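You operate a simulated robot arm through the tools that you are given. There is no shell and no other tool.

You are at the controls of a simulated robot arm. One attempt, no reset.

Task
Drain the capacitor box and open it for rewiring.
Fine: block switch off first; lever to bleed till the display shows 0 V, then lever back to hold and the terminal cover open.

Only the result counts: the job must be done as asked and must still hold three seconds after the hand-in. Knocking over, shifting, dropping, spilling or breaking anything else fails it. Lids that push on must go on centred and level and be pressed home; caps that screw on are set level and turned clockwise until they are tight.

Robot
A 6-joint arm with a four-finger gripper on a trunk, on a base that drives. Base frame: it is fixed to the floor where the robot stands at the start and does not move with it; the origin is under the middle of the robot, x ahead of it, y to its left, z up. Readings come in m, rad, newtons and seconds.
Its first joint turns from -2.897 to 2.897 rad. Places, roughly: bleed lever [0.4, -0.7, 0.9]; block switch [1, 0, 0.8]; capacitor box [0.5, -0.8, 0.8]; direction switch [0.5, -0.6, 0.8]; reel lock [0.3, -1.1, 0.8]; speed knob [0.5, -0.6, 0.8]; terminal cover [0.5, -0.8, 0.8]. Payload 3.67 kg.
The tool frame sits at the grasp point between the pads (the TCP): z along the fingers, y along the line on which they close. The tips reach 0.028 m beyond it. The gripper opens to 0.112 m. The gripper's body begins 0.073 m behind the TCP.
Orientation is that of the tool frame in the base frame, as a unit quaternion [x, y, z, w]. With the fingers straight down and closing along the base's y, the tool's x points along the base's -x, its y along +y and its z along -z.

Tools
- The arm moves only by the tool arm_command. Its argument "series" is one flat list of numbers, 7 for each row, row after row: the shift along the tool's x, y, z in m, then the turn, a rotation vector about the tool's x, y, z in rad, then the gripper command, from -1 (shut) to 1 (fully open), values between in proportion. In form: [tx, ty, tz, wx, wy, wz, gripper, tx, ty, tz, wx, wy, wz, gripper, ...]. A call has 1 to 20 rows; each row is the pose to reach, as a shift and turn from the pose commanded when the call began, along the tool's axes at that moment. A row lasts 0.2 s, in which the tool goes at most 0.05 m and 0.15 rad; a call with a longer step from one row to the next is refused whole, and so is a gripper value outside its range. Where a pose cannot be reached the arm comes as near as it can. A force on the tool above 90 N (or 10 N above the force at the start of the call, whichever is more), or a blocked arm, ends the call early, and 0.2 s more pass. The fingers move at their own pace and stop on an object; they squeeze with about 39 N. The grip force told is the motor's: it shows also when the fingers shut on nothing. Time passes only in rows, and 0.2 s behind the last, so rows that repeat a pose let the fingers close. It gives the time, the measured TCP pose, the force on the tool (base axes), the opening and the grip force at its end, in the units of the frame above (readings bear some noise), with the torque about the TCP (base axes, N m) and any sound that the robot's microphone picked up.
- Cameras (640 x 400 px; columns grow to the right, rows downward): "scene" is now at [0.1029, 0.151, 1.346]; the picture's right is [-0.64, -0.77, 0.00], its down [-0.33, 0.27, -0.91] and it looks along [0.70, -0.58, -0.42] (base axes); focal length 279 px, centre (320, 200). "wrist" rides on the gripper at [0.06, -0.018, -0.104] in the tool frame; the picture's right is [0.29, 0.96, 0.00], its down [-0.80, 0.24, -0.55] and it looks along [-0.53, 0.16, 0.83] (tool axes); focal length 234 px, centre (320, 200). There is no depth. A picture from a camera that has moved, and an enlarged one, comes with that camera's place and axes in the base frame and with its lens. The place of the scene camera against the robot may be out by one fixed shift of up to 0.018 m in any direction.
- camera(camera): a new picture of that camera. It takes no simulated time.
- roll_base(legs): drives the robot by 1 to 6 legs, each [ahead, left, turn to the left] in m, m and rad, along the robot's own axes; the way and the turn of a leg run together, so that a leg with both is an arc; at most 1.5 m and 3.142 rad a leg. The arm and the cameras ride along, it lands a little off, and it stops where it bumps. It gives what a move gives.
- pan_tilt(pan, tilt): turns the head with the scene camera to pan (to the left, within 2.496 rad either way) and tilt (down, from -0.506 to 1.204), counted from straight ahead of the robot. It gives what a move gives.
- zoom(camera, box): a new picture of the part [left, top, right, bottom] of that camera's present view, enlarged. It takes no simulated time.
- job_done(): hands the job in; it is judged then, once.

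Nothing tells you exact positions but the pictures and the camera data. Unless the task says otherwise, let go and move clear before handing in.

The tools are called after "Emit:" by a JSON object that holds its "op" and its "data". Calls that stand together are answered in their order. arm_command: Moves the arm, as the interface text tells. Its arguments: {"type":"object","properties":{"series":{"type":"array"}},"required":["series"]} The other tools are called the same way: roll_base (legs) drives the base; pan_tilt (pan, tilt) turns the head that bears the scene camera; camera (camera) takes a picture; zoom (camera, box) takes an enlarged picture of a part of a camera's view; job_done () hands the job in.

At the start:

```text
t: 0.0
tcp_pos: [0.2689, -0.4703, 1.1586]
tcp_rot: [0.0, 1.0, 0.0, 0.0]
ft_force: [-0.6, 0.4, -0.1]
moment: [-0.02, -0.01, 0.03]
opening: 0.1124
grip_force: 0.0
robot x, y, heading: [-0.0003, 0.0006, -0.0]
head pan, tilt: [-0.689, 0.436]
```

scene: 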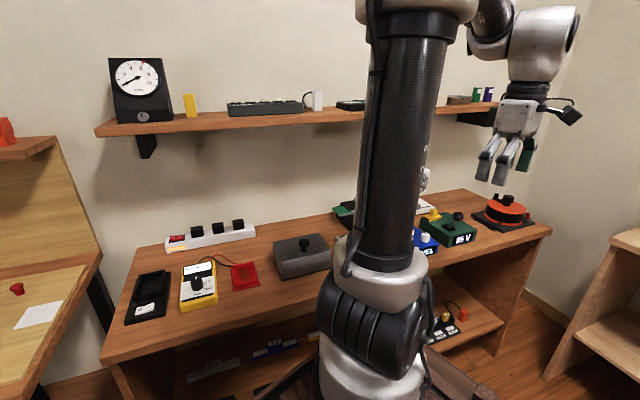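
wrist: 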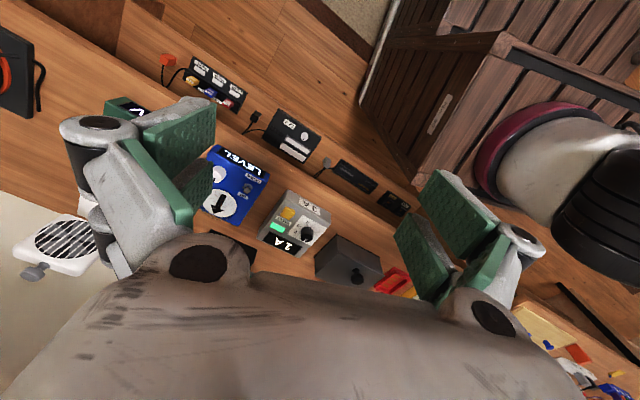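

I see a bench with several devices; the green box with the "85 V" display looks like the capacitor box, and the white power strip at the far left of the bench has a lit switch (block switch). I'll look closer at both before moving.

Emit:
{"op": "zoom", "data": {"camera": "scene", "box": [400, 160, 560, 260]}}

Emit:
{"op": "zoom", "data": {"camera": "scene", "box": [110, 200, 350, 340]}}

Emit:
{"op": "pan_tilt", "data": {"pan": -1.2, "tilt": 0.6}}

Emit:
{"op": "camera", "data": {"camera": "scene"}}

```text
4.00 times, centred on (480, 210) of scene
camera zoom: at [0.1029, 0.151, 1.346], right [-0.64, -0.77, 0.0], down [-0.33, 0.27, -0.91], along [0.7, -0.58, -0.42], focal length 1117 px, centre (-320, 160)
```

zoom: 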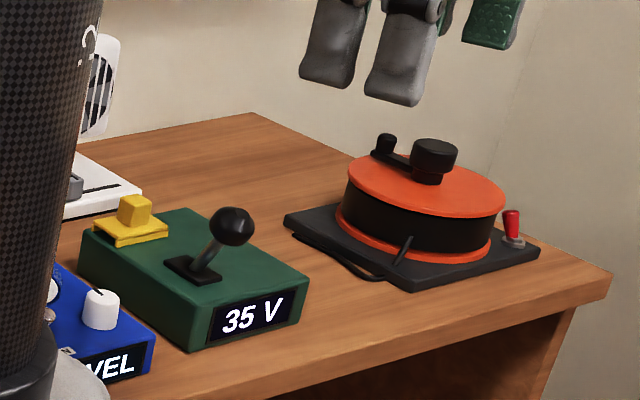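

```text
2.67 times, centred on (230, 270) of scene
camera zoom: at [0.1029, 0.151, 1.346], right [-0.64, -0.77, 0.0], down [-0.33, 0.27, -0.91], along [0.7, -0.58, -0.42], focal length 745 px, centre (560, 13)
```

zoom: 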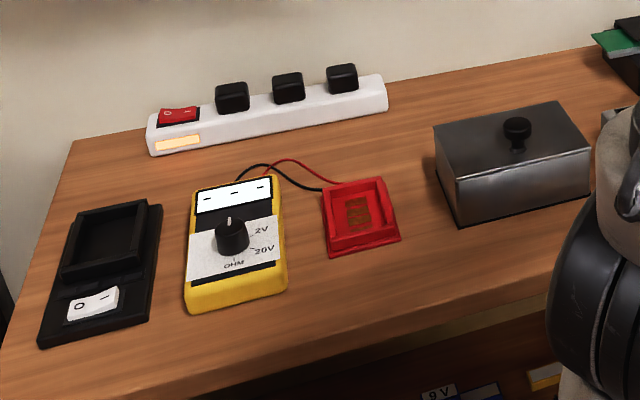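

```text
t: 0.9
tcp_pos: [0.271, -0.4696, 1.1583]
tcp_rot: [0.001, 1.0, 0.0, 0.0]
ft_force: [0.2, 0.2, -0.3]
moment: [0.0, 0.0, -0.01]
opening: 0.1121
grip_force: 0.2
robot x, y, heading: [-0.0044, 0.0005, 0.004]
head pan, tilt: [-1.201, 0.6]
```

```text
taken
camera scene: at [0.0638, 0.1272, 1.3311], right [-0.93, -0.36, 0.0], down [-0.2, 0.53, -0.83], along [0.3, -0.77, -0.56], focal length 279 px, centre (320, 200)
```

scene: 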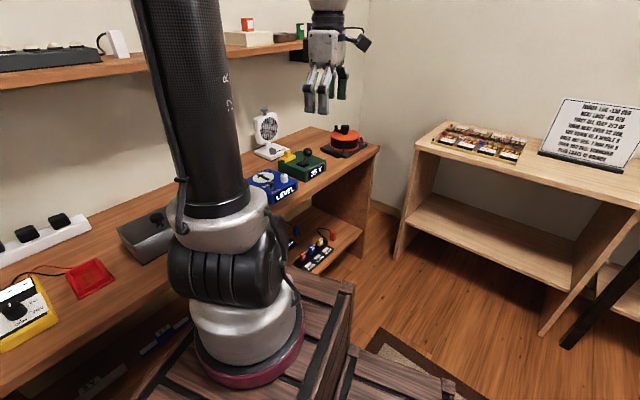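

The box reads 35 V, and there is a written sheet on the side shelf. I'll read it, as it may say how the devices behave.

Emit:
{"op": "zoom", "data": {"camera": "scene", "box": [530, 90, 640, 180]}}

Emit:
{"op": "zoom", "data": {"camera": "scene", "box": [230, 100, 390, 200]}}

Emit:
{"op": "pan_tilt", "data": {"pan": 0.1, "tilt": 0.5}}

Emit:
{"op": "camera", "data": {"camera": "scene"}}

```text
4.44 times, centred on (585, 135) of scene
camera zoom: at [0.0638, 0.1272, 1.3311], right [-0.93, -0.36, 0.0], down [-0.2, 0.53, -0.83], along [0.3, -0.77, -0.56], focal length 1242 px, centre (-858, 489)
```

zoom: 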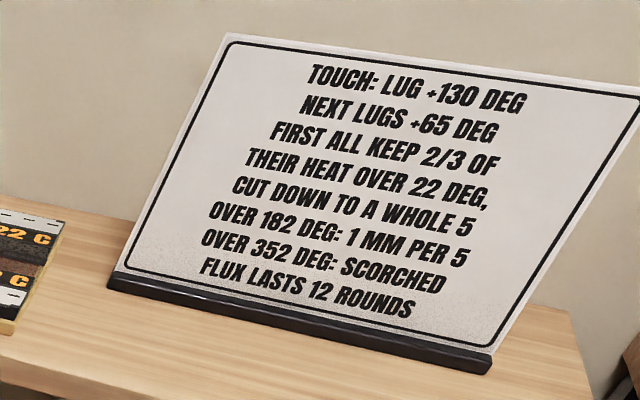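

```text
4.00 times, centred on (310, 150) of scene
camera zoom: at [0.0638, 0.1272, 1.3311], right [-0.93, -0.36, 0.0], down [-0.2, 0.53, -0.83], along [0.3, -0.77, -0.56], focal length 1117 px, centre (360, 400)
```

zoom: 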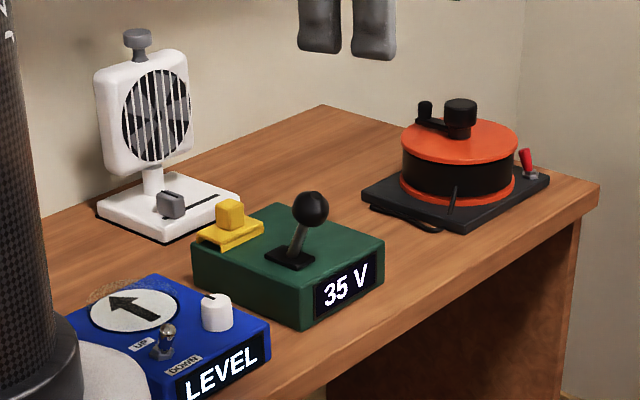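

```text
t: 2.4
tcp_pos: [0.2699, -0.4692, 1.1588]
tcp_rot: [0.0, 1.0, 0.0, 0.001]
ft_force: [-0.2, -0.2, -0.5]
moment: [0.01, 0.01, -0.04]
opening: 0.112
grip_force: 0.1
robot x, y, heading: [-0.0014, 0.0004, -0.0]
head pan, tilt: [0.099, 0.499]
```

```text
taken
camera scene: at [0.1223, 0.2186, 1.3402], right [0.1, -1.0, 0.0], down [-0.48, -0.05, -0.88], along [0.87, 0.09, -0.48], focal length 279 px, centre (320, 200)
```

scene: 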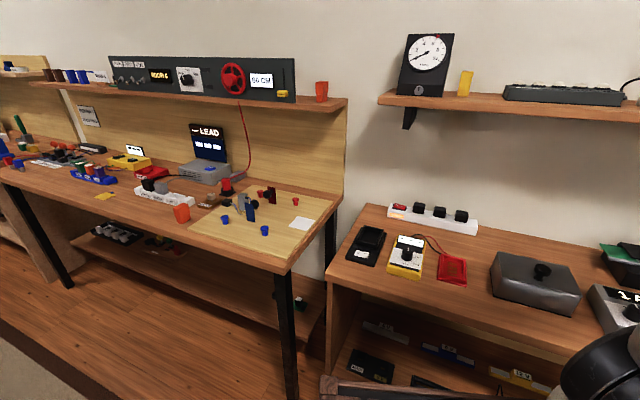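

The block switch is the red rocker on the left end of the near bench's power strip, about (1.07, 0). It is at the edge of reach, so I'll check the floor around the robot before driving.

Emit:
{"op": "zoom", "data": {"camera": "scene", "box": [370, 190, 490, 265]}}

Emit:
{"op": "pan_tilt", "data": {"pan": -0.3, "tilt": 1.2}}

Emit:
{"op": "camera", "data": {"camera": "scene"}}

Emit:
{"op": "pan_tilt", "data": {"pan": -1.3, "tilt": 1.1}}

Emit:
{"op": "camera", "data": {"camera": "scene"}}

Emit:
{"op": "pan_tilt", "data": {"pan": -2.4, "tilt": 0.9}}

Emit:
{"op": "camera", "data": {"camera": "scene"}}

```text
5.33 times, centred on (430, 228) of scene
camera zoom: at [0.1223, 0.2186, 1.3402], right [0.1, -1.0, 0.0], down [-0.48, -0.05, -0.88], along [0.87, 0.09, -0.48], focal length 1490 px, centre (-267, 53)
```

zoom: 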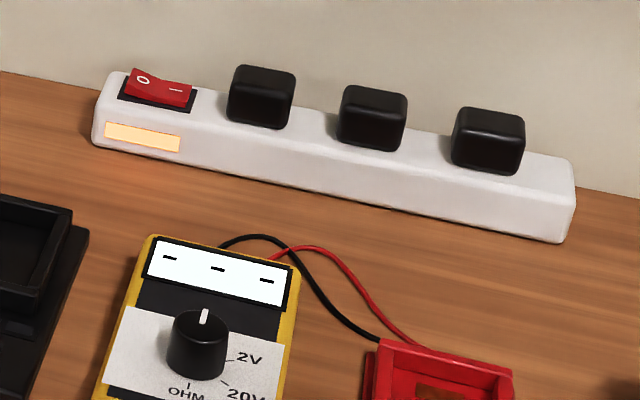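

```text
t: 3.5
tcp_pos: [0.2705, -0.4699, 1.1584]
tcp_rot: [-0.001, 1.0, 0.0, 0.0]
ft_force: [-0.1, -0.7, -0.6]
moment: [0.04, 0.0, -0.01]
opening: 0.1121
grip_force: 0.0
robot x, y, heading: [-0.0041, 0.0004, 0.001]
head pan, tilt: [-0.3, 1.201]
```

```text
taken
camera scene: at [0.0853, 0.1931, 1.2865], right [-0.3, -0.96, 0.0], down [-0.89, 0.28, -0.36], along [0.35, -0.11, -0.93], focal length 279 px, centre (320, 200)
```

scene: 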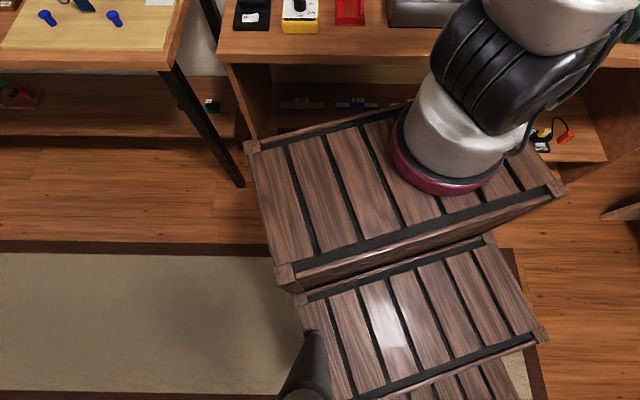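

```text
t: 4.8
tcp_pos: [0.2702, -0.4701, 1.1588]
tcp_rot: [-0.001, 1.0, 0.0, 0.0]
ft_force: [-0.1, -0.2, 1.2]
moment: [0.0, -0.01, 0.01]
opening: 0.112
grip_force: 0.1
robot x, y, heading: [-0.0001, 0.0009, -0.004]
head pan, tilt: [-1.3, 1.1]
```

```text
taken
camera scene: at [0.0487, 0.1488, 1.2925], right [-0.96, -0.27, 0.0], down [-0.24, 0.86, -0.45], along [0.12, -0.44, -0.89], focal length 279 px, centre (320, 200)
```

scene: 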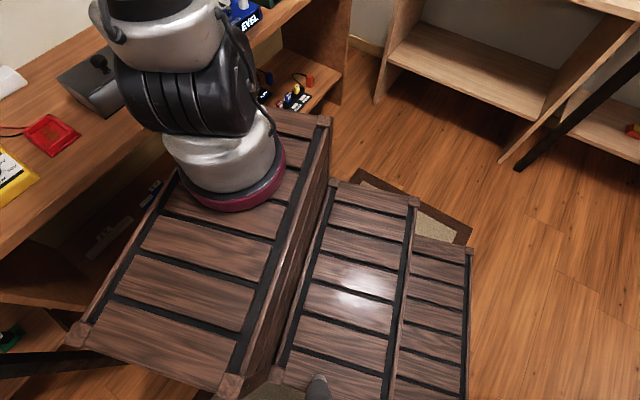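

```text
t: 6.1
tcp_pos: [0.2687, -0.4691, 1.1594]
tcp_rot: [-0.001, 1.0, 0.0, -0.001]
ft_force: [-0.8, -0.6, -0.2]
moment: [-0.01, 0.01, -0.01]
opening: 0.1122
grip_force: 0.1
robot x, y, heading: [0.0009, 0.0033, -0.002]
head pan, tilt: [-2.4, 0.901]
```

```text
taken
camera scene: at [-0.0238, 0.1586, 1.3063], right [-0.68, 0.74, 0.0], down [0.58, 0.53, -0.62], along [-0.46, -0.42, -0.78], focal length 279 px, centre (320, 200)
```

scene: 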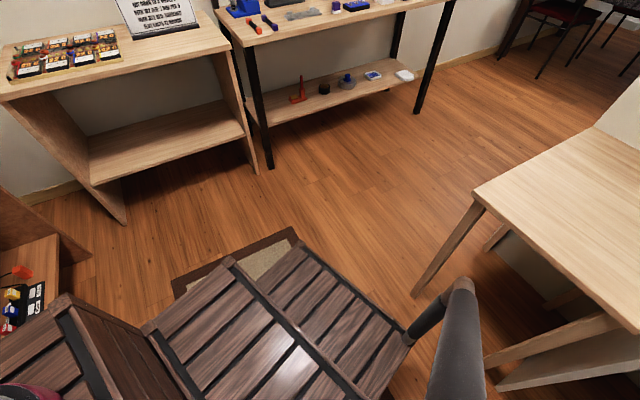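

The arm stands at about (0.27, 0), so both the switch and the green box should be within reach without driving. I'll close the fingers and swing the arm around towards the strip at height.

Emit:
{"op": "arm_command", "data": {"series": [-0.0469, 0.0023, 0, 0, 0, 0, -1, -0.0934, 0.0094, 0, 0, 0, 0, -1, -0.1389, 0.021, 0, 0, 0, 0, -1, -0.183, 0.0371, 0, 0, 0, 0, -1, -0.2253, 0.0575, 0, 0, 0, 0, -1, -0.2654, 0.0821, 0, 0, 0, 0, -1, -0.3028, 0.1105, 0, 0, 0, 0, -1, -0.3372, 0.1425, 0, 0, 0, 0, -1, -0.3682, 0.1778, 0, 0, 0, 0, -1, -0.3955, 0.2161, 0, 0, 0, 0, -1, -0.4189, 0.2568, 0, 0, 0, 0, -1, -0.4381, 0.2997, 0, 0, 0, 0, -1, -0.4529, 0.3443, 0, 0, 0, 0, -1, -0.4632, 0.3901, 0, 0, 0, 0, -1, -0.4688, 0.4368, 0, 0, 0, 0, -1]}}

Emit:
{"op": "pan_tilt", "data": {"pan": -0.2, "tilt": 0.5}}

Emit:
{"op": "camera", "data": {"camera": "wrist"}}

Emit:
{"op": "camera", "data": {"camera": "scene"}}

```text
t: 9.3
tcp_pos: [0.7402, -0.034, 1.1583]
tcp_rot: [0.0, 1.0, 0.0, 0.001]
ft_force: [0.3, -0.5, 0.4]
moment: [0.0, -0.01, 0.0]
opening: 0.0002
grip_force: 35.5
robot x, y, heading: [-0.0048, -0.0017, -0.003]
head pan, tilt: [-2.4, 0.901]
```

```text
t: 11.3
tcp_pos: [0.7401, -0.0335, 1.1572]
tcp_rot: [0.001, 1.0, 0.0, 0.0]
ft_force: [0.2, 0.7, -0.5]
moment: [-0.01, -0.04, -0.01]
opening: 0.0002
grip_force: 36.1
robot x, y, heading: [0.0004, 0.0002, 0.0]
head pan, tilt: [-0.201, 0.499]
```

```text
taken
camera wrist: at [0.6812, -0.0512, 1.263], right [-0.29, 0.96, 0.0], down [0.8, 0.24, 0.55], along [0.53, 0.16, -0.83], focal length 234 px, centre (320, 200)
```

wrist: 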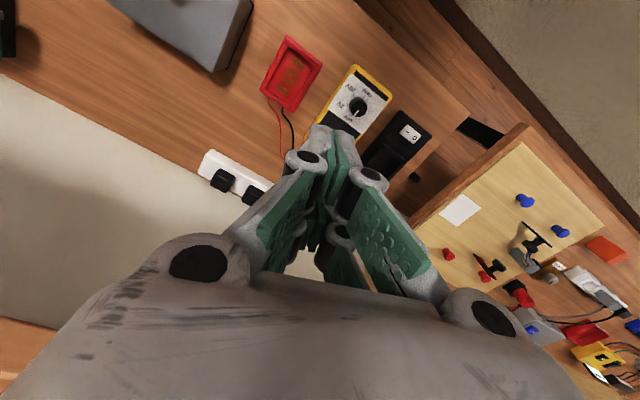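

```text
taken
camera scene: at [0.121, 0.1915, 1.3402], right [-0.2, -0.98, 0.0], down [-0.47, 0.1, -0.88], along [0.86, -0.18, -0.48], focal length 279 px, centre (320, 200)
```

scene: 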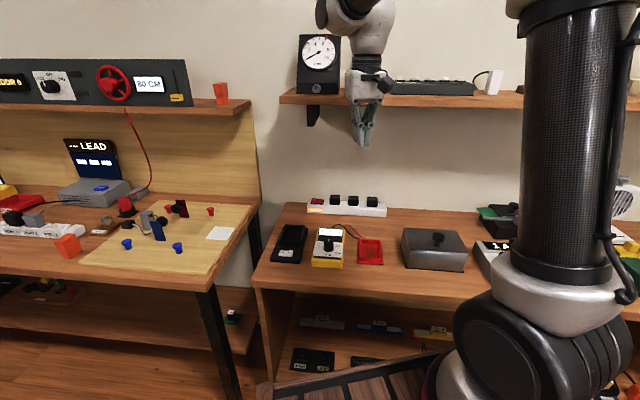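

The strip is partly behind the fingers. I'll tilt the tool forward (the shelf overhangs the strip) and move a bit closer to get a clear view of the rocker.

Emit:
{"op": "arm_command", "data": {"series": [-0.01, 0.007, 0.02, 0, -0.12, 0, -1, -0.02, 0.015, 0.04, 0, -0.24, 0, -1, -0.03, 0.022, 0.06, 0, -0.36, 0, -1, -0.04, 0.03, 0.08, 0, -0.48, 0, -1, -0.05, 0.03, 0.1, 0, -0.6, 0, -1, -0.05, 0.03, 0.1, 0, -0.6, 0, -1]}}

Emit:
{"op": "camera", "data": {"camera": "wrist"}}

Emit:
{"op": "camera", "data": {"camera": "scene"}}

```text
t: 12.8
tcp_pos: [0.7856, -0.005, 1.057]
tcp_rot: [-0.001, 0.955, 0.0, 0.296]
ft_force: [0.9, -0.1, -0.4]
moment: [-0.01, 0.02, 0.0]
opening: 0.0
grip_force: 35.7
robot x, y, heading: [-0.0003, -0.0015, -0.0]
head pan, tilt: [-0.201, 0.499]
```

```text
taken
camera wrist: at [0.6792, -0.0216, 1.1104], right [-0.24, 0.96, -0.16], down [0.34, 0.24, 0.91], along [0.91, 0.16, -0.39], focal length 234 px, centre (320, 200)
```

wrist: 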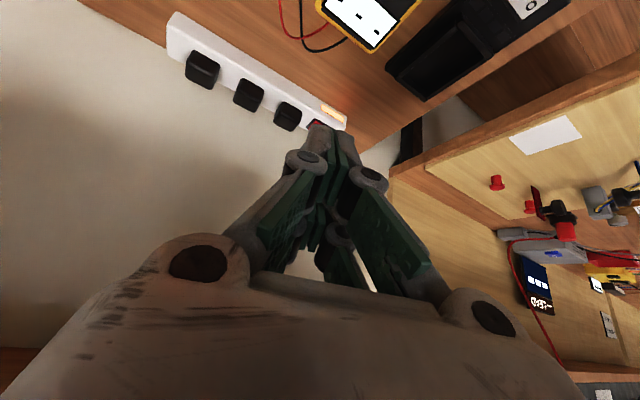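

```text
taken
camera scene: at [0.121, 0.1916, 1.3402], right [-0.2, -0.98, 0.0], down [-0.47, 0.1, -0.88], along [0.86, -0.17, -0.48], focal length 279 px, centre (320, 200)
```

scene: 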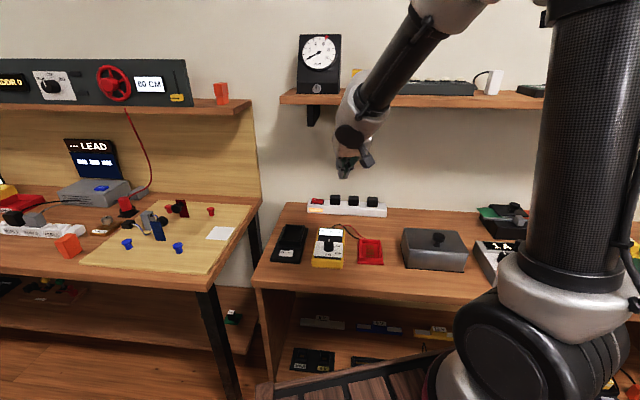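

The rocker sits just beyond the fingertips in the wrist view. I'll zoom in now and then take a second view from a shifted pose to triangulate.

Emit:
{"op": "zoom", "data": {"camera": "wrist", "box": [270, 80, 366, 140]}}

Emit:
{"op": "zoom", "data": {"camera": "scene", "box": [280, 180, 400, 255]}}

Emit:
{"op": "arm_command", "data": {"series": [0, -0.04, 0.0, 0, 0, 0, -1, 0, -0.08, 0.0, 0, 0, 0, -1, 0, -0.08, 0, 0, 0, 0, -1]}}

Emit:
{"op": "camera", "data": {"camera": "wrist"}}

```text
6.67 times, centred on (318, 110) of wrist
camera zoom: at [0.6792, -0.0216, 1.1104], right [-0.24, 0.96, -0.16], down [0.34, 0.24, 0.91], along [0.91, 0.16, -0.39], focal length 1561 px, centre (333, 800)
```

zoom: 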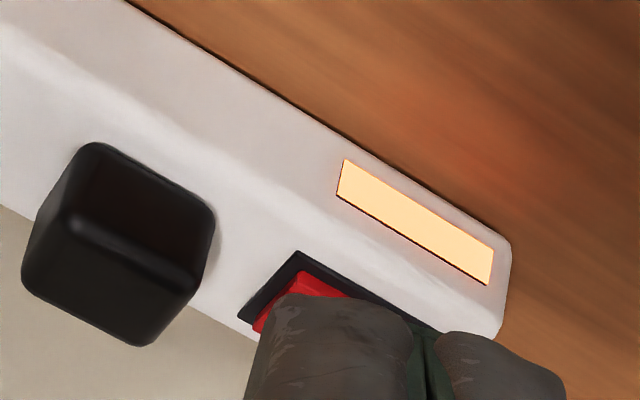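

```text
5.33 times, centred on (340, 218) of scene
camera zoom: at [0.121, 0.1916, 1.3402], right [-0.2, -0.98, 0.0], down [-0.47, 0.1, -0.88], along [0.86, -0.17, -0.48], focal length 1490 px, centre (213, 107)
```

zoom: 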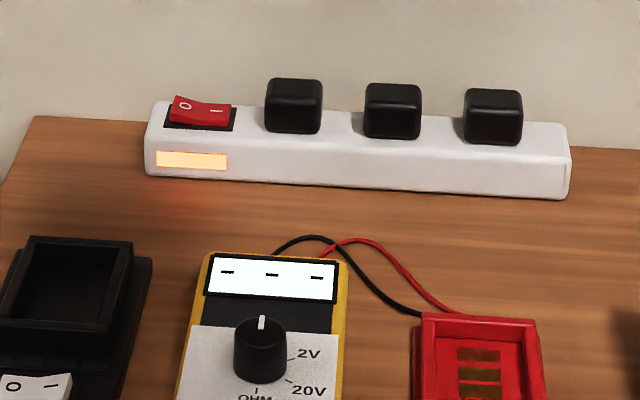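

```text
t: 13.6
tcp_pos: [0.7872, -0.083, 1.0609]
tcp_rot: [0.0, 0.955, 0.0, 0.295]
ft_force: [0.5, -0.3, 0.8]
moment: [0.03, 0.0, 0.01]
opening: 0.0
grip_force: 35.5
robot x, y, heading: [-0.0016, -0.0001, 0.002]
head pan, tilt: [-0.201, 0.499]
```

```text
taken
camera wrist: at [0.6805, -0.101, 1.1126], right [-0.24, 0.96, -0.16], down [0.34, 0.24, 0.91], along [0.91, 0.16, -0.39], focal length 234 px, centre (320, 200)
```

wrist: 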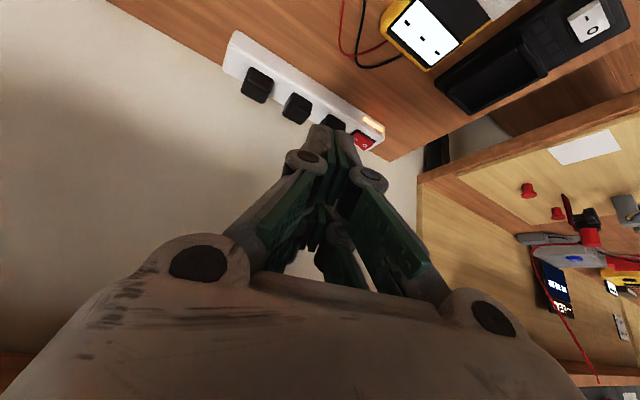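

Emit:
{"op": "zoom", "data": {"camera": "wrist", "box": [310, 95, 406, 155]}}

```text
6.67 times, centred on (358, 125) of wrist
camera zoom: at [0.6805, -0.101, 1.1126], right [-0.24, 0.96, -0.16], down [0.34, 0.24, 0.91], along [0.91, 0.16, -0.39], focal length 1561 px, centre (67, 700)
```

zoom: 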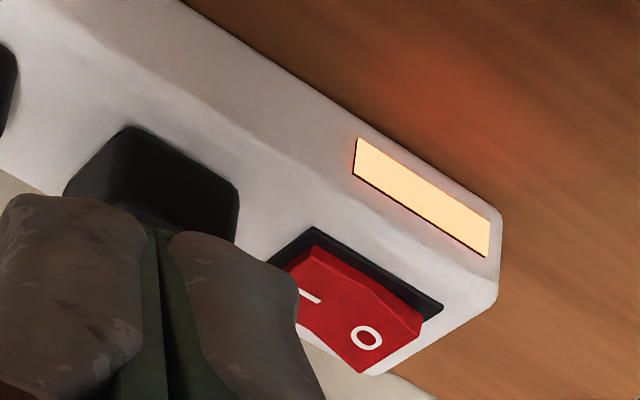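

The strip top is at z≈0.82 and the O end of the rocker (currently raised) at about (1.026, 0.034, 0.833). Next I tilt further for shelf clearance and move to a staging point in front of it.

Emit:
{"op": "arm_command", "data": {"series": [-0.004, 0.029, 0.021, 0, -0.05, 0, -1, -0.0087, 0.058, 0.043, 0, -0.1, 0, -1, -0.013, 0.088, 0.065, 0, -0.15, 0, -1, -0.0173, 0.117, 0.086, 0, -0.2, 0, -1, -0.0173, 0.117, 0.086, 0, -0.2, 0, -1]}}

Emit:
{"op": "camera", "data": {"camera": "wrist"}}

Emit:
{"op": "camera", "data": {"camera": "scene"}}

```text
t: 14.8
tcp_pos: [0.8501, 0.0363, 0.997]
tcp_rot: [0.0, 0.921, 0.0, 0.39]
ft_force: [0.5, -0.2, 0.2]
moment: [0.0, 0.01, 0.0]
opening: 0.0001
grip_force: 35.4
out of reach, approached as far as the arm can: row 1, 2
robot x, y, heading: [-0.0012, 0.0003, 0.001]
head pan, tilt: [-0.201, 0.499]
```

```text
taken
camera wrist: at [0.7347, 0.0185, 1.0272], right [-0.2, 0.96, -0.21], down [0.16, 0.24, 0.96], along [0.97, 0.16, -0.2], focal length 234 px, centre (320, 200)
```

wrist: 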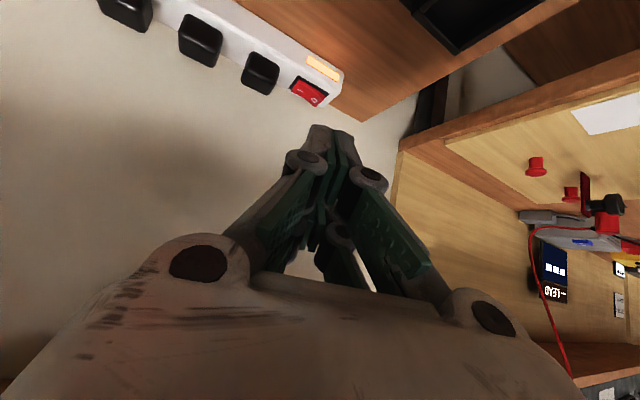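

```text
taken
camera scene: at [0.1209, 0.1915, 1.3402], right [-0.2, -0.98, 0.0], down [-0.47, 0.1, -0.88], along [0.86, -0.17, -0.48], focal length 279 px, centre (320, 200)
```

scene: 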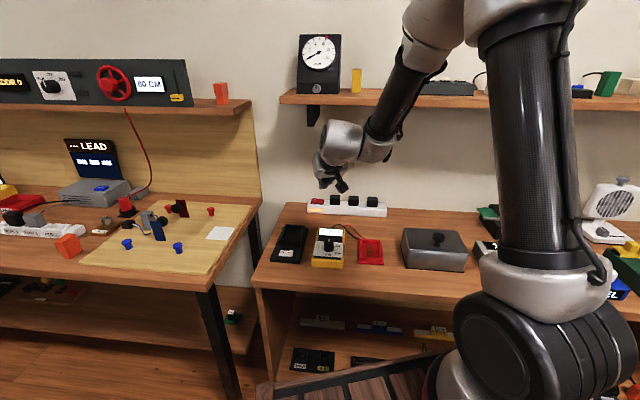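

Clear path to the rocker. Moving to a hover point just above the O end.

Emit:
{"op": "arm_command", "data": {"series": [-0.0063, 0, 0.0317, 0, 0, 0, -1, -0.0126, -0.001, 0.0633, 0, 0, 0, -1, -0.019, -0.001, 0.095, 0, 0, 0, -1, -0.0253, -0.002, 0.1267, 0, 0, 0, -1, -0.0316, -0.002, 0.158, 0, 0, 0, -1, -0.0379, -0.002, 0.19, 0, 0, 0, -1, -0.0379, -0.002, 0.19, 0, 0, 0, -1]}}

Emit:
{"op": "camera", "data": {"camera": "wrist"}}

Emit:
{"op": "zoom", "data": {"camera": "scene", "box": [270, 130, 430, 230]}}

```text
t: 16.4
tcp_pos: [1.014, 0.0331, 0.8915]
tcp_rot: [-0.001, 0.921, 0.001, 0.389]
ft_force: [0.6, 0.0, 1.0]
moment: [-0.04, 0.0, 0.0]
opening: 0.0
grip_force: 35.7
robot x, y, heading: [-0.0031, -0.0027, -0.001]
head pan, tilt: [-0.201, 0.499]
```

```text
taken
camera wrist: at [0.8985, 0.0142, 0.9226], right [-0.2, 0.96, -0.21], down [0.16, 0.24, 0.96], along [0.97, 0.16, -0.2], focal length 234 px, centre (320, 200)
```

wrist: 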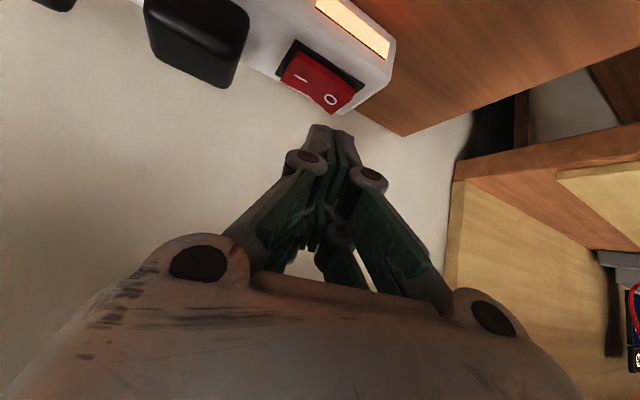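

```text
4.00 times, centred on (350, 180) of scene
camera zoom: at [0.1209, 0.1916, 1.3402], right [-0.2, -0.98, 0.0], down [-0.47, 0.1, -0.88], along [0.86, -0.18, -0.48], focal length 1117 px, centre (200, 280)
```

zoom: 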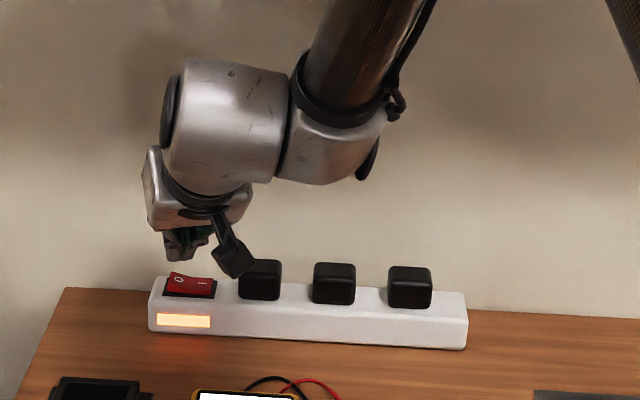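

Tip is over the O half with about 3 cm of clearance. Pressing straight down in small steps.

Emit:
{"op": "arm_command", "data": {"series": [0.0108, 0.003, 0.0104, 0, 0, 0, -1, 0.0187, 0.003, 0.0181, 0, 0, 0, -1, 0.0223, 0.003, 0.0215, 0, 0, 0, -1, 0.0251, 0.003, 0.0243, 0, 0, 0, -1, 0.028, 0.003, 0.0271, 0, 0, 0, -1, 0.028, 0.003, 0.0271, 0, 0, 0, -1]}}

Emit:
{"op": "camera", "data": {"camera": "wrist"}}

Emit:
{"op": "zoom", "data": {"camera": "scene", "box": [290, 170, 370, 220]}}

```text
t: 17.8
tcp_pos: [1.0151, 0.0357, 0.8536]
tcp_rot: [0.001, 0.921, -0.003, 0.389]
ft_force: [-5.9, 4.5, 9.7]
moment: [0.14, -0.26, 0.17]
opening: 0.0
grip_force: 36.0
robot x, y, heading: [-0.0, -0.0001, 0.002]
head pan, tilt: [-0.201, 0.499]
```

```text
taken
camera wrist: at [0.8983, 0.0187, 0.8839], right [-0.2, 0.96, -0.21], down [0.16, 0.24, 0.96], along [0.97, 0.16, -0.2], focal length 234 px, centre (320, 200)
```

wrist: 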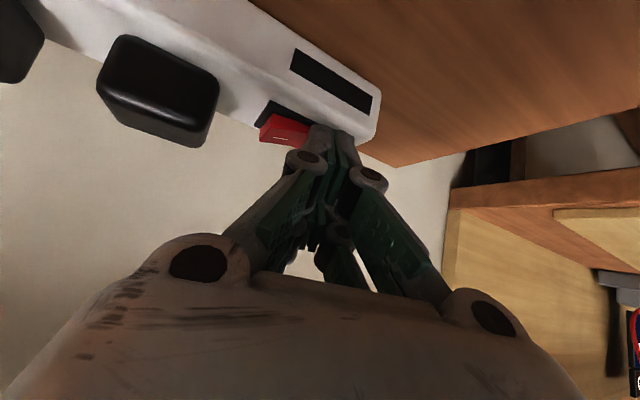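

```text
8.00 times, centred on (330, 195) of scene
camera zoom: at [0.1205, 0.1918, 1.3402], right [-0.2, -0.98, 0.0], down [-0.47, 0.1, -0.88], along [0.86, -0.17, -0.48], focal length 2235 px, centre (240, 240)
```

zoom: 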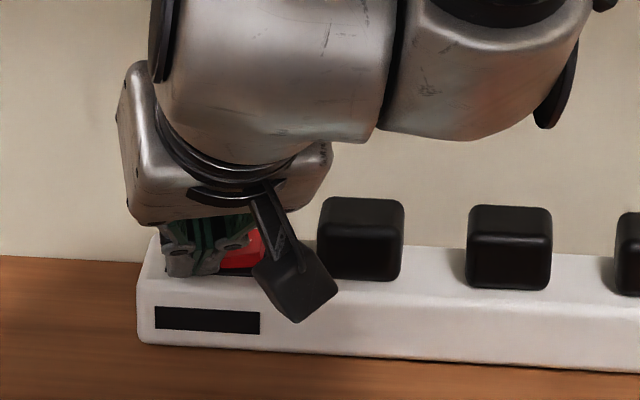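

The indicator went dark, so the rocker flipped. Backing straight off and checking it stays off.

Emit:
{"op": "arm_command", "data": {"series": [-0.0144, 0, -0.0139, 0, 0, 0, -1, -0.03, 0, -0.029, 0, 0, 0, -1, -0.0237, 0, -0.0607, 0, 0, 0, -1, -0.0174, 0, -0.0923, 0, 0, 0, -1, -0.011, 0, -0.124, 0, 0, 0, -1, -0.0047, 0, -0.1557, 0, 0, 0, -1, 0.0016, 0, -0.187, 0, 0, 0, -1, 0.0079, 0, -0.219, 0, 0, 0, -1]}}

Emit:
{"op": "zoom", "data": {"camera": "scene", "box": [280, 180, 400, 255]}}

Emit:
{"op": "camera", "data": {"camera": "wrist"}}

```text
t: 19.6
tcp_pos: [0.8515, 0.035, 1.0008]
tcp_rot: [-0.001, 0.921, 0.001, 0.389]
ft_force: [1.2, 0.0, -0.2]
moment: [-0.03, -0.02, -0.01]
opening: 0.0
grip_force: 35.8
robot x, y, heading: [0.002, -0.0008, -0.0]
head pan, tilt: [-0.201, 0.499]
```

```text
5.33 times, centred on (340, 218) of scene
camera zoom: at [0.1214, 0.1916, 1.3401], right [-0.2, -0.98, 0.0], down [-0.47, 0.1, -0.88], along [0.86, -0.17, -0.48], focal length 1490 px, centre (213, 107)
```

zoom: 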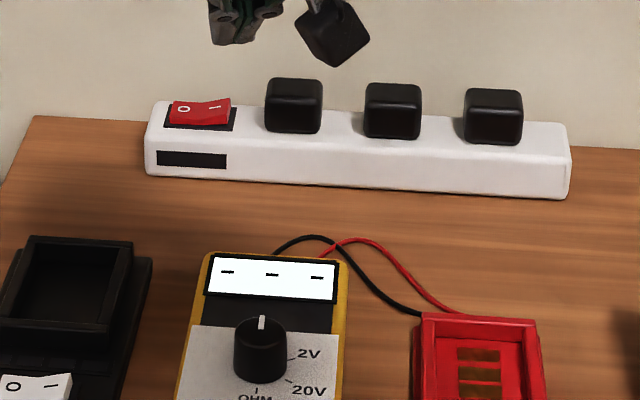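

```text
taken
camera wrist: at [0.7361, 0.0172, 1.0298], right [-0.2, 0.96, -0.21], down [0.16, 0.24, 0.96], along [0.97, 0.16, -0.2], focal length 234 px, centre (320, 200)
```

wrist: 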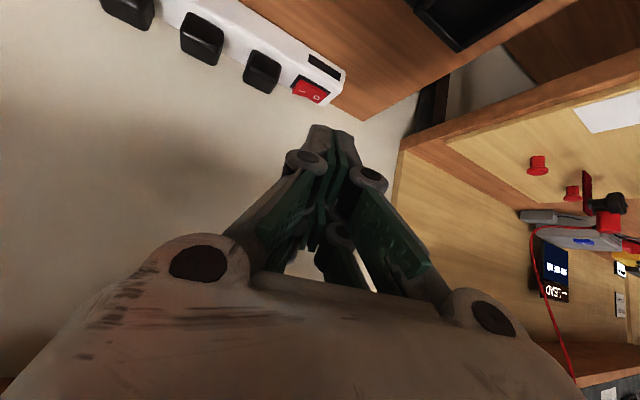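

Switch is off. Now returning the tool to vertical and swinging back around towards the green box.

Emit:
{"op": "arm_command", "data": {"series": [-0.006, -0.011, -0.032, 0, 0.133, 0, -1, -0.012, -0.023, -0.064, 0, 0.267, 0, -1, -0.018, -0.034, -0.095, 0, 0.4, 0, -1, -0.0245, -0.046, -0.127, 0, 0.533, 0, -1, -0.031, -0.058, -0.159, 0, 0.667, 0, -1, -0.0367, -0.069, -0.1906, 0, 0.8, 0, -1, -0.0367, -0.069, -0.1906, 0, 0.8, 0, -1]}}

Emit:
{"op": "pan_tilt", "data": {"pan": -1.1, "tilt": 0.5}}

Emit:
{"op": "camera", "data": {"camera": "scene"}}

```text
t: 21.1
tcp_pos: [0.7407, -0.0332, 1.157]
tcp_rot: [0.0, 1.0, 0.0, -0.002]
ft_force: [1.0, 0.2, 0.6]
moment: [-0.01, -0.03, 0.01]
opening: 0.0
grip_force: 35.9
out of reach, approached as far as the arm can: row 1, 2
robot x, y, heading: [-0.0011, 0.002, 0.003]
head pan, tilt: [-0.201, 0.499]
```

```text
t: 22.4
tcp_pos: [0.7399, -0.0333, 1.1566]
tcp_rot: [0.0, 1.0, 0.001, 0.0]
ft_force: [-0.3, 0.3, -0.6]
moment: [0.0, 0.0, 0.04]
opening: 0.0
grip_force: 35.3
robot x, y, heading: [-0.0015, -0.0009, -0.004]
head pan, tilt: [-1.1, 0.499]
```

```text
taken
camera scene: at [0.0732, 0.1286, 1.3402], right [-0.89, -0.45, 0.0], down [-0.22, 0.43, -0.88], along [0.4, -0.78, -0.48], focal length 279 px, centre (320, 200)
```

scene: 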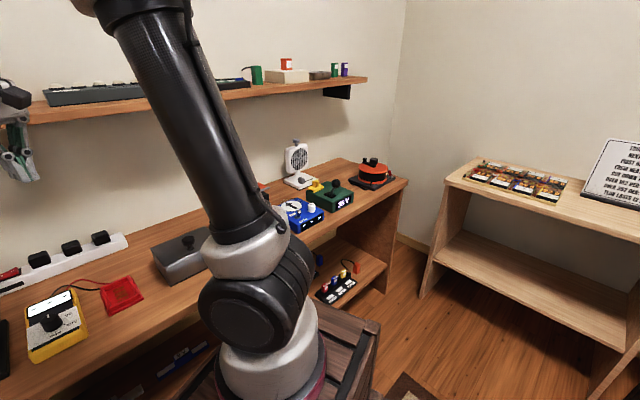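

Retracing the arc back to the right side.

Emit:
{"op": "arm_command", "data": {"series": [0.0057, -0.0467, 0, 0, 0, 0, -1, 0.0159, -0.0925, 0, 0, 0, 0, -1, 0.0308, -0.1371, 0, 0, 0, 0, -1, 0.05, -0.18, 0, 0, 0, 0, -1, 0.0733, -0.2207, 0, 0, 0, 0, -1, 0.1007, -0.2589, 0, 0, 0, 0, -1, 0.1316, -0.2942, 0, 0, 0, 0, -1, 0.166, -0.3262, 0, 0, 0, 0, -1, 0.2035, -0.3547, 0, 0, 0, 0, -1, 0.2435, -0.3792, 0, 0, 0, 0, -1, 0.2858, -0.3997, 0, 0, 0, 0, -1, 0.3299, -0.4158, 0, 0, 0, 0, -1, 0.3299, -0.4158, 0, 0, 0, 0, -1]}}

Emit:
{"op": "camera", "data": {"camera": "scene"}}

Emit:
{"op": "camera", "data": {"camera": "wrist"}}

```text
t: 25.1
tcp_pos: [0.4095, -0.4506, 1.1599]
tcp_rot: [0.0, 1.0, 0.0, 0.0]
ft_force: [0.2, 0.9, -0.1]
moment: [0.03, 0.0, -0.01]
opening: 0.0001
grip_force: 35.8
robot x, y, heading: [0.0007, -0.0015, -0.003]
head pan, tilt: [-1.1, 0.499]
```

```text
taken
camera scene: at [0.0731, 0.1285, 1.3402], right [-0.89, -0.45, 0.0], down [-0.22, 0.43, -0.88], along [0.4, -0.78, -0.48], focal length 279 px, centre (320, 200)
```

scene: 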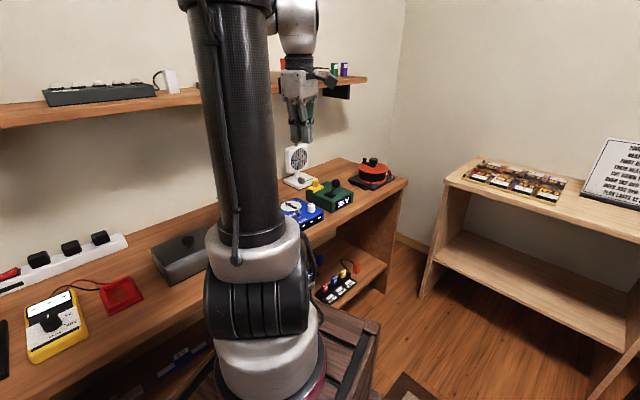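

```text
taken
camera wrist: at [0.35, -0.4666, 1.2637], right [-0.29, 0.96, 0.0], down [0.8, 0.24, 0.55], along [0.53, 0.16, -0.83], focal length 234 px, centre (320, 200)
```

wrist: 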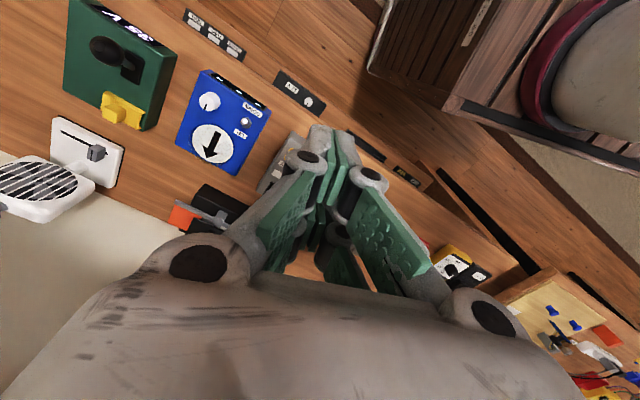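

The green box, lever and yellow cover are in the wrist view, with the display still at 35 V. Zooming for the labels.

Emit:
{"op": "zoom", "data": {"camera": "wrist", "box": [40, 0, 200, 140]}}

Emit:
{"op": "zoom", "data": {"camera": "scene", "box": [270, 130, 410, 218]}}

```text
2.86 times, centred on (120, 70) of wrist
camera zoom: at [0.35, -0.4666, 1.2637], right [-0.29, 0.96, 0.0], down [0.8, 0.24, 0.55], along [0.53, 0.16, -0.83], focal length 669 px, centre (891, 571)
```

zoom: 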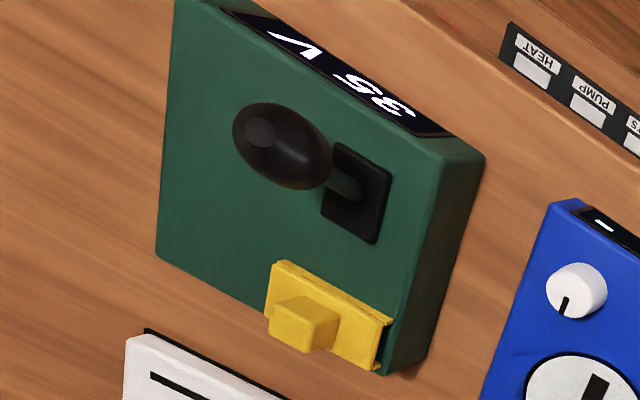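

```text
4.55 times, centred on (340, 174) of scene
camera zoom: at [0.0731, 0.1285, 1.3402], right [-0.89, -0.45, 0.0], down [-0.22, 0.43, -0.88], along [0.4, -0.78, -0.48], focal length 1270 px, centre (229, 318)
```

zoom: 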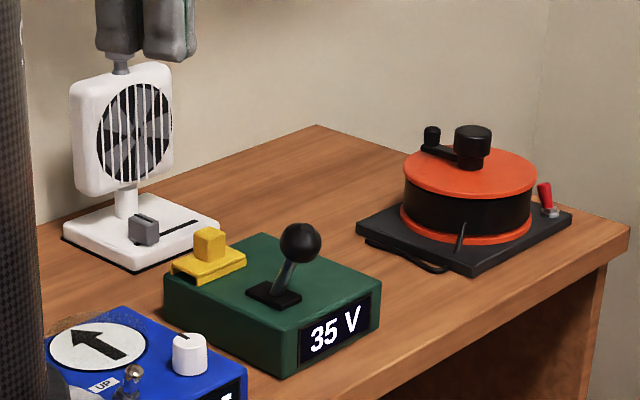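

No printed labels; the lever leans towards the display (front) side, so that is presumably hold and the other end bleed. I'll move closer for accurate geometry of lever and cover.

Emit:
{"op": "arm_command", "data": {"series": [0.002, -0.04, 0.018, 0, 0, 0, -1, 0.005, -0.08, 0.036, 0, 0, 0, -1, 0.007, -0.12, 0.054, 0, 0, 0, -1, 0.01, -0.16, 0.07, 0, 0, 0, -1, 0.01, -0.17, 0.08, 0, 0, 0, -1, 0.01, -0.17, 0.08, 0, 0, 0, -1]}}

Emit:
{"op": "camera", "data": {"camera": "wrist"}}

Emit:
{"op": "camera", "data": {"camera": "scene"}}

```text
t: 26.6
tcp_pos: [0.4009, -0.6212, 1.0791]
tcp_rot: [0.0, 1.0, 0.001, 0.0]
ft_force: [-0.2, 0.8, 0.3]
moment: [-0.06, -0.03, 0.01]
opening: 0.0001
grip_force: 35.4
robot x, y, heading: [-0.0008, 0.0028, -0.001]
head pan, tilt: [-1.1, 0.499]
```

```text
taken
camera wrist: at [0.3416, -0.6383, 1.1842], right [-0.29, 0.96, 0.0], down [0.8, 0.24, 0.55], along [0.53, 0.16, -0.83], focal length 234 px, centre (320, 200)
```

wrist: 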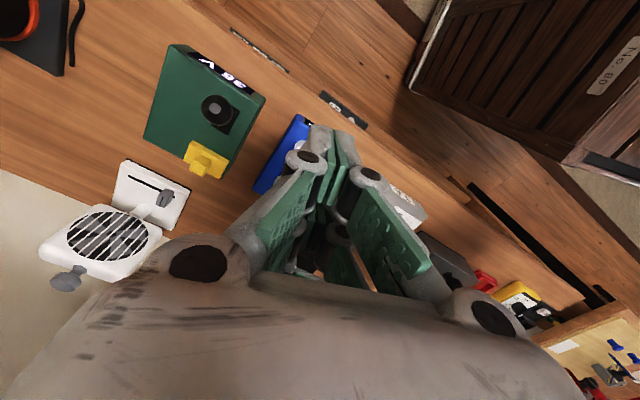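

```text
taken
camera scene: at [0.0731, 0.1285, 1.3402], right [-0.89, -0.45, 0.0], down [-0.22, 0.43, -0.88], along [0.4, -0.78, -0.48], focal length 279 px, centre (320, 200)
```

scene: 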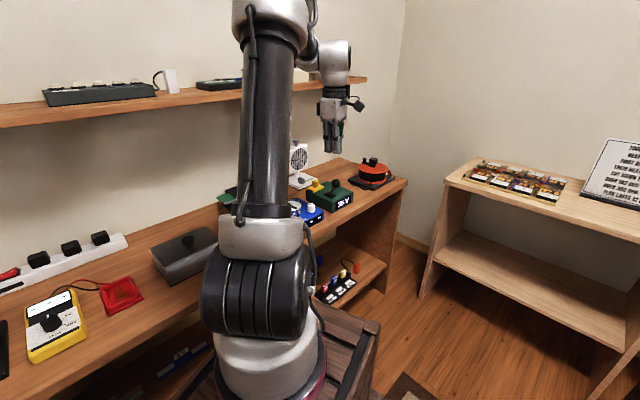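

Emit:
{"op": "zoom", "data": {"camera": "wrist", "box": [130, 35, 290, 195]}}

Emit:
{"op": "zoom", "data": {"camera": "scene", "box": [290, 160, 370, 210]}}

```text
2.50 times, centred on (210, 115) of wrist
camera zoom: at [0.3416, -0.6383, 1.1842], right [-0.29, 0.96, 0.0], down [0.8, 0.24, 0.55], along [0.53, 0.16, -0.83], focal length 585 px, centre (595, 412)
```

zoom: 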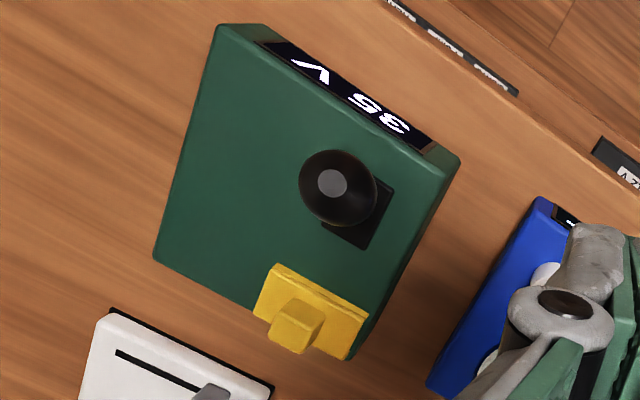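

```text
8.00 times, centred on (330, 185) of scene
camera zoom: at [0.0731, 0.1285, 1.3402], right [-0.89, -0.45, 0.0], down [-0.22, 0.43, -0.88], along [0.4, -0.78, -0.48], focal length 2235 px, centre (240, 320)
```

zoom: 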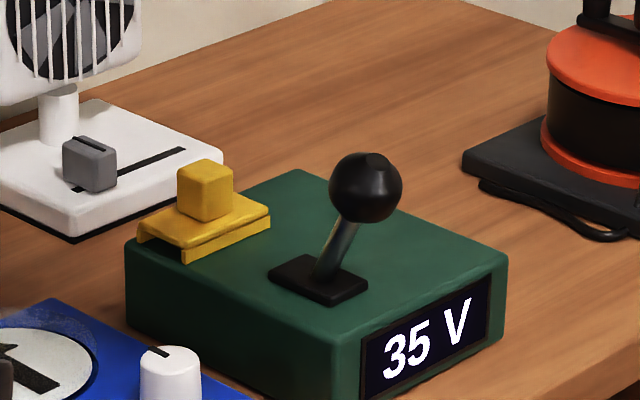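

Ball of the lever is at (0.439, −0.736, 0.894), leaning towards the display; base at (0.465, −0.746, 0.834); box yaw ≈ −18.7°. I'll turn the tool so the half-open fingers straddle the ball front and back, and hover above it.

Emit:
{"op": "arm_command", "data": {"series": [-0.004, -0.0115, 0.008, 0, 0, -0.1244, -0.107, -0.008, -0.023, 0.016, 0, 0, -0.2488, -0.107, -0.0115, -0.0346, 0.024, 0, 0, -0.3732, -0.107, -0.0154, -0.046, 0.032, 0, 0, -0.4976, -0.107, -0.0192, -0.0577, 0.04, 0, 0, -0.622, -0.107, -0.023, -0.069, 0.048, 0, 0, -0.7464, -0.107, -0.027, -0.0807, 0.056, 0, 0, -0.8708, -0.107, -0.0307, -0.0922, 0.063, 0, 0, -0.9952, -0.107, -0.0346, -0.1038, 0.071, 0, 0, -1.1196, -0.107, -0.0384, -0.1153, 0.079, 0, 0, -1.244, -0.107, -0.0384, -0.1153, 0.079, 0, 0, -1.244, -0.107]}}

Emit:
{"op": "camera", "data": {"camera": "wrist"}}

Emit:
{"op": "zoom", "data": {"camera": "scene", "box": [270, 110, 430, 210]}}

```text
t: 28.9
tcp_pos: [0.438, -0.7342, 1.0003]
tcp_rot: [-0.583, 0.812, 0.0, 0.0]
ft_force: [-0.3, 0.2, -0.9]
moment: [0.0, -0.01, -0.04]
opening: 0.0503
grip_force: 0.1
robot x, y, heading: [-0.0001, -0.0011, 0.003]
head pan, tilt: [-1.1, 0.499]
```

```text
taken
camera wrist: at [0.4372, -0.7975, 1.1049], right [-1.0, 0.03, 0.0], down [0.03, 0.83, 0.55], along [0.02, 0.55, -0.83], focal length 234 px, centre (320, 200)
```

wrist: 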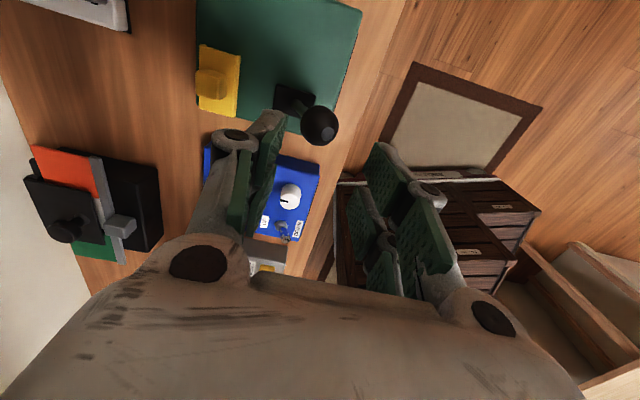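

```text
4.00 times, centred on (350, 160) of scene
camera zoom: at [0.0731, 0.1285, 1.3402], right [-0.89, -0.45, 0.0], down [-0.22, 0.43, -0.88], along [0.4, -0.78, -0.48], focal length 1117 px, centre (200, 360)
```

zoom: 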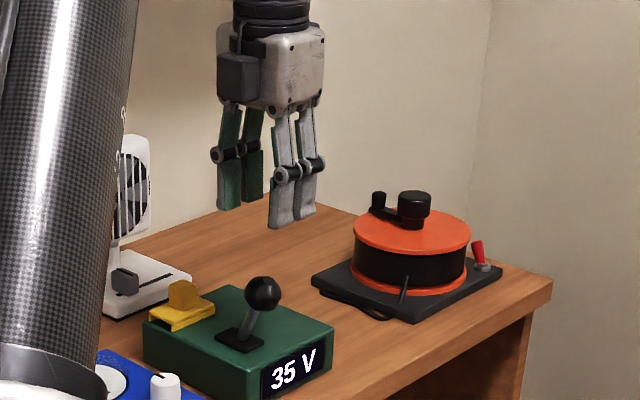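

The estimate checks out. Lowering so the fingers straddle the ball with the tips still above the cover knob.

Emit:
{"op": "arm_command", "data": {"series": [0.0014, -0.002, 0.03, 0, 0, 0, -0.107, 0.0014, -0.002, 0.06, 0, 0, 0, -0.107, 0.0014, -0.002, 0.08, 0, 0, 0, -0.107, 0.0014, -0.002, 0.098, 0, 0, 0, -0.107, 0.0014, -0.002, 0.098, 0, 0, 0, -0.107]}}

Emit:
{"op": "camera", "data": {"camera": "wrist"}}

Emit:
{"op": "zoom", "data": {"camera": "scene", "box": [290, 140, 386, 200]}}

```text
t: 30.1
tcp_pos: [0.4398, -0.7376, 0.9027]
tcp_rot: [-0.583, 0.813, -0.001, 0.0]
ft_force: [0.6, -0.2, -0.2]
moment: [-0.01, -0.03, 0.01]
opening: 0.05
grip_force: 0.1
robot x, y, heading: [-0.0024, 0.0002, -0.002]
head pan, tilt: [-1.1, 0.499]
```

```text
taken
camera wrist: at [0.439, -0.7996, 1.007], right [-1.0, 0.03, 0.0], down [0.03, 0.83, 0.55], along [0.02, 0.55, -0.83], focal length 234 px, centre (320, 200)
```

wrist: 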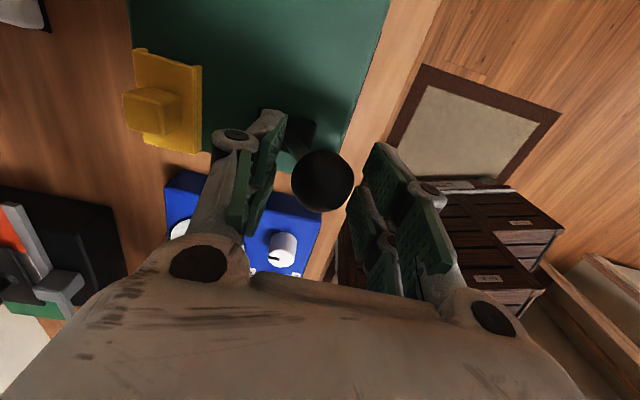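

```text
6.67 times, centred on (338, 170) of scene
camera zoom: at [0.0731, 0.1285, 1.3402], right [-0.89, -0.45, 0.0], down [-0.22, 0.43, -0.88], along [0.4, -0.78, -0.48], focal length 1862 px, centre (200, 400)
```

zoom: 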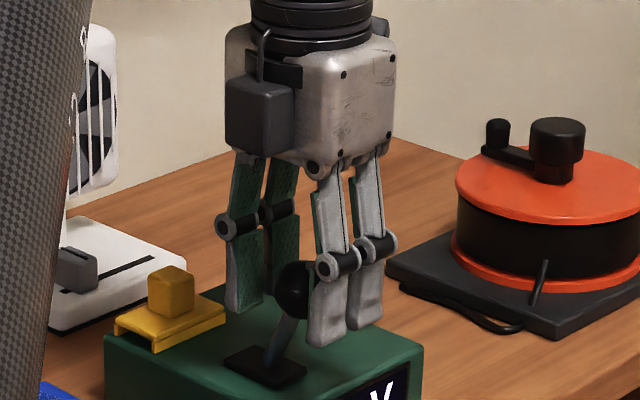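

The ball is nicely between the fingers. Now pushing it towards the rear (cover side) in small steps, watching force and display.

Emit:
{"op": "arm_command", "data": {"series": [0, -0.006, 0, 0, 0, 0, -0.107, 0, -0.012, 0, 0, 0, 0, -0.107, 0, -0.018, 0, 0, 0, 0, -0.107, 0, -0.024, 0, 0, 0, 0, -0.107, 0, -0.03, 0, 0, 0, 0, -0.107]}}

Emit:
{"op": "zoom", "data": {"camera": "scene", "box": [290, 140, 386, 200]}}

```text
t: 31.4
tcp_pos: [0.4694, -0.7458, 0.9013]
tcp_rot: [-0.583, 0.812, 0.0, 0.0]
ft_force: [-0.4, 0.2, 0.7]
moment: [-0.02, -0.01, 0.02]
opening: 0.0505
grip_force: 0.2
robot x, y, heading: [-0.0029, -0.0029, -0.001]
head pan, tilt: [-1.1, 0.499]
```

```text
6.67 times, centred on (338, 170) of scene
camera zoom: at [0.0731, 0.1285, 1.3402], right [-0.89, -0.45, 0.0], down [-0.22, 0.43, -0.88], along [0.4, -0.78, -0.48], focal length 1862 px, centre (200, 400)
```

zoom: 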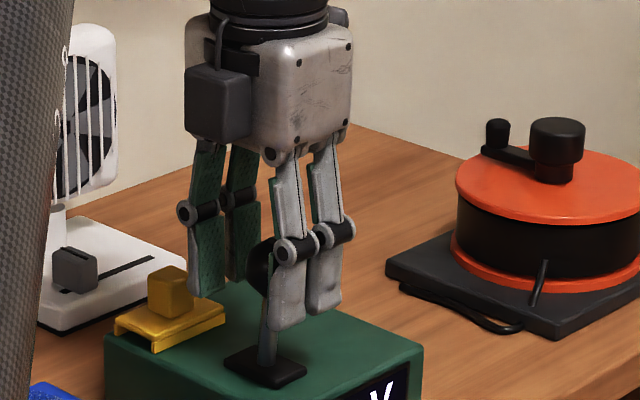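

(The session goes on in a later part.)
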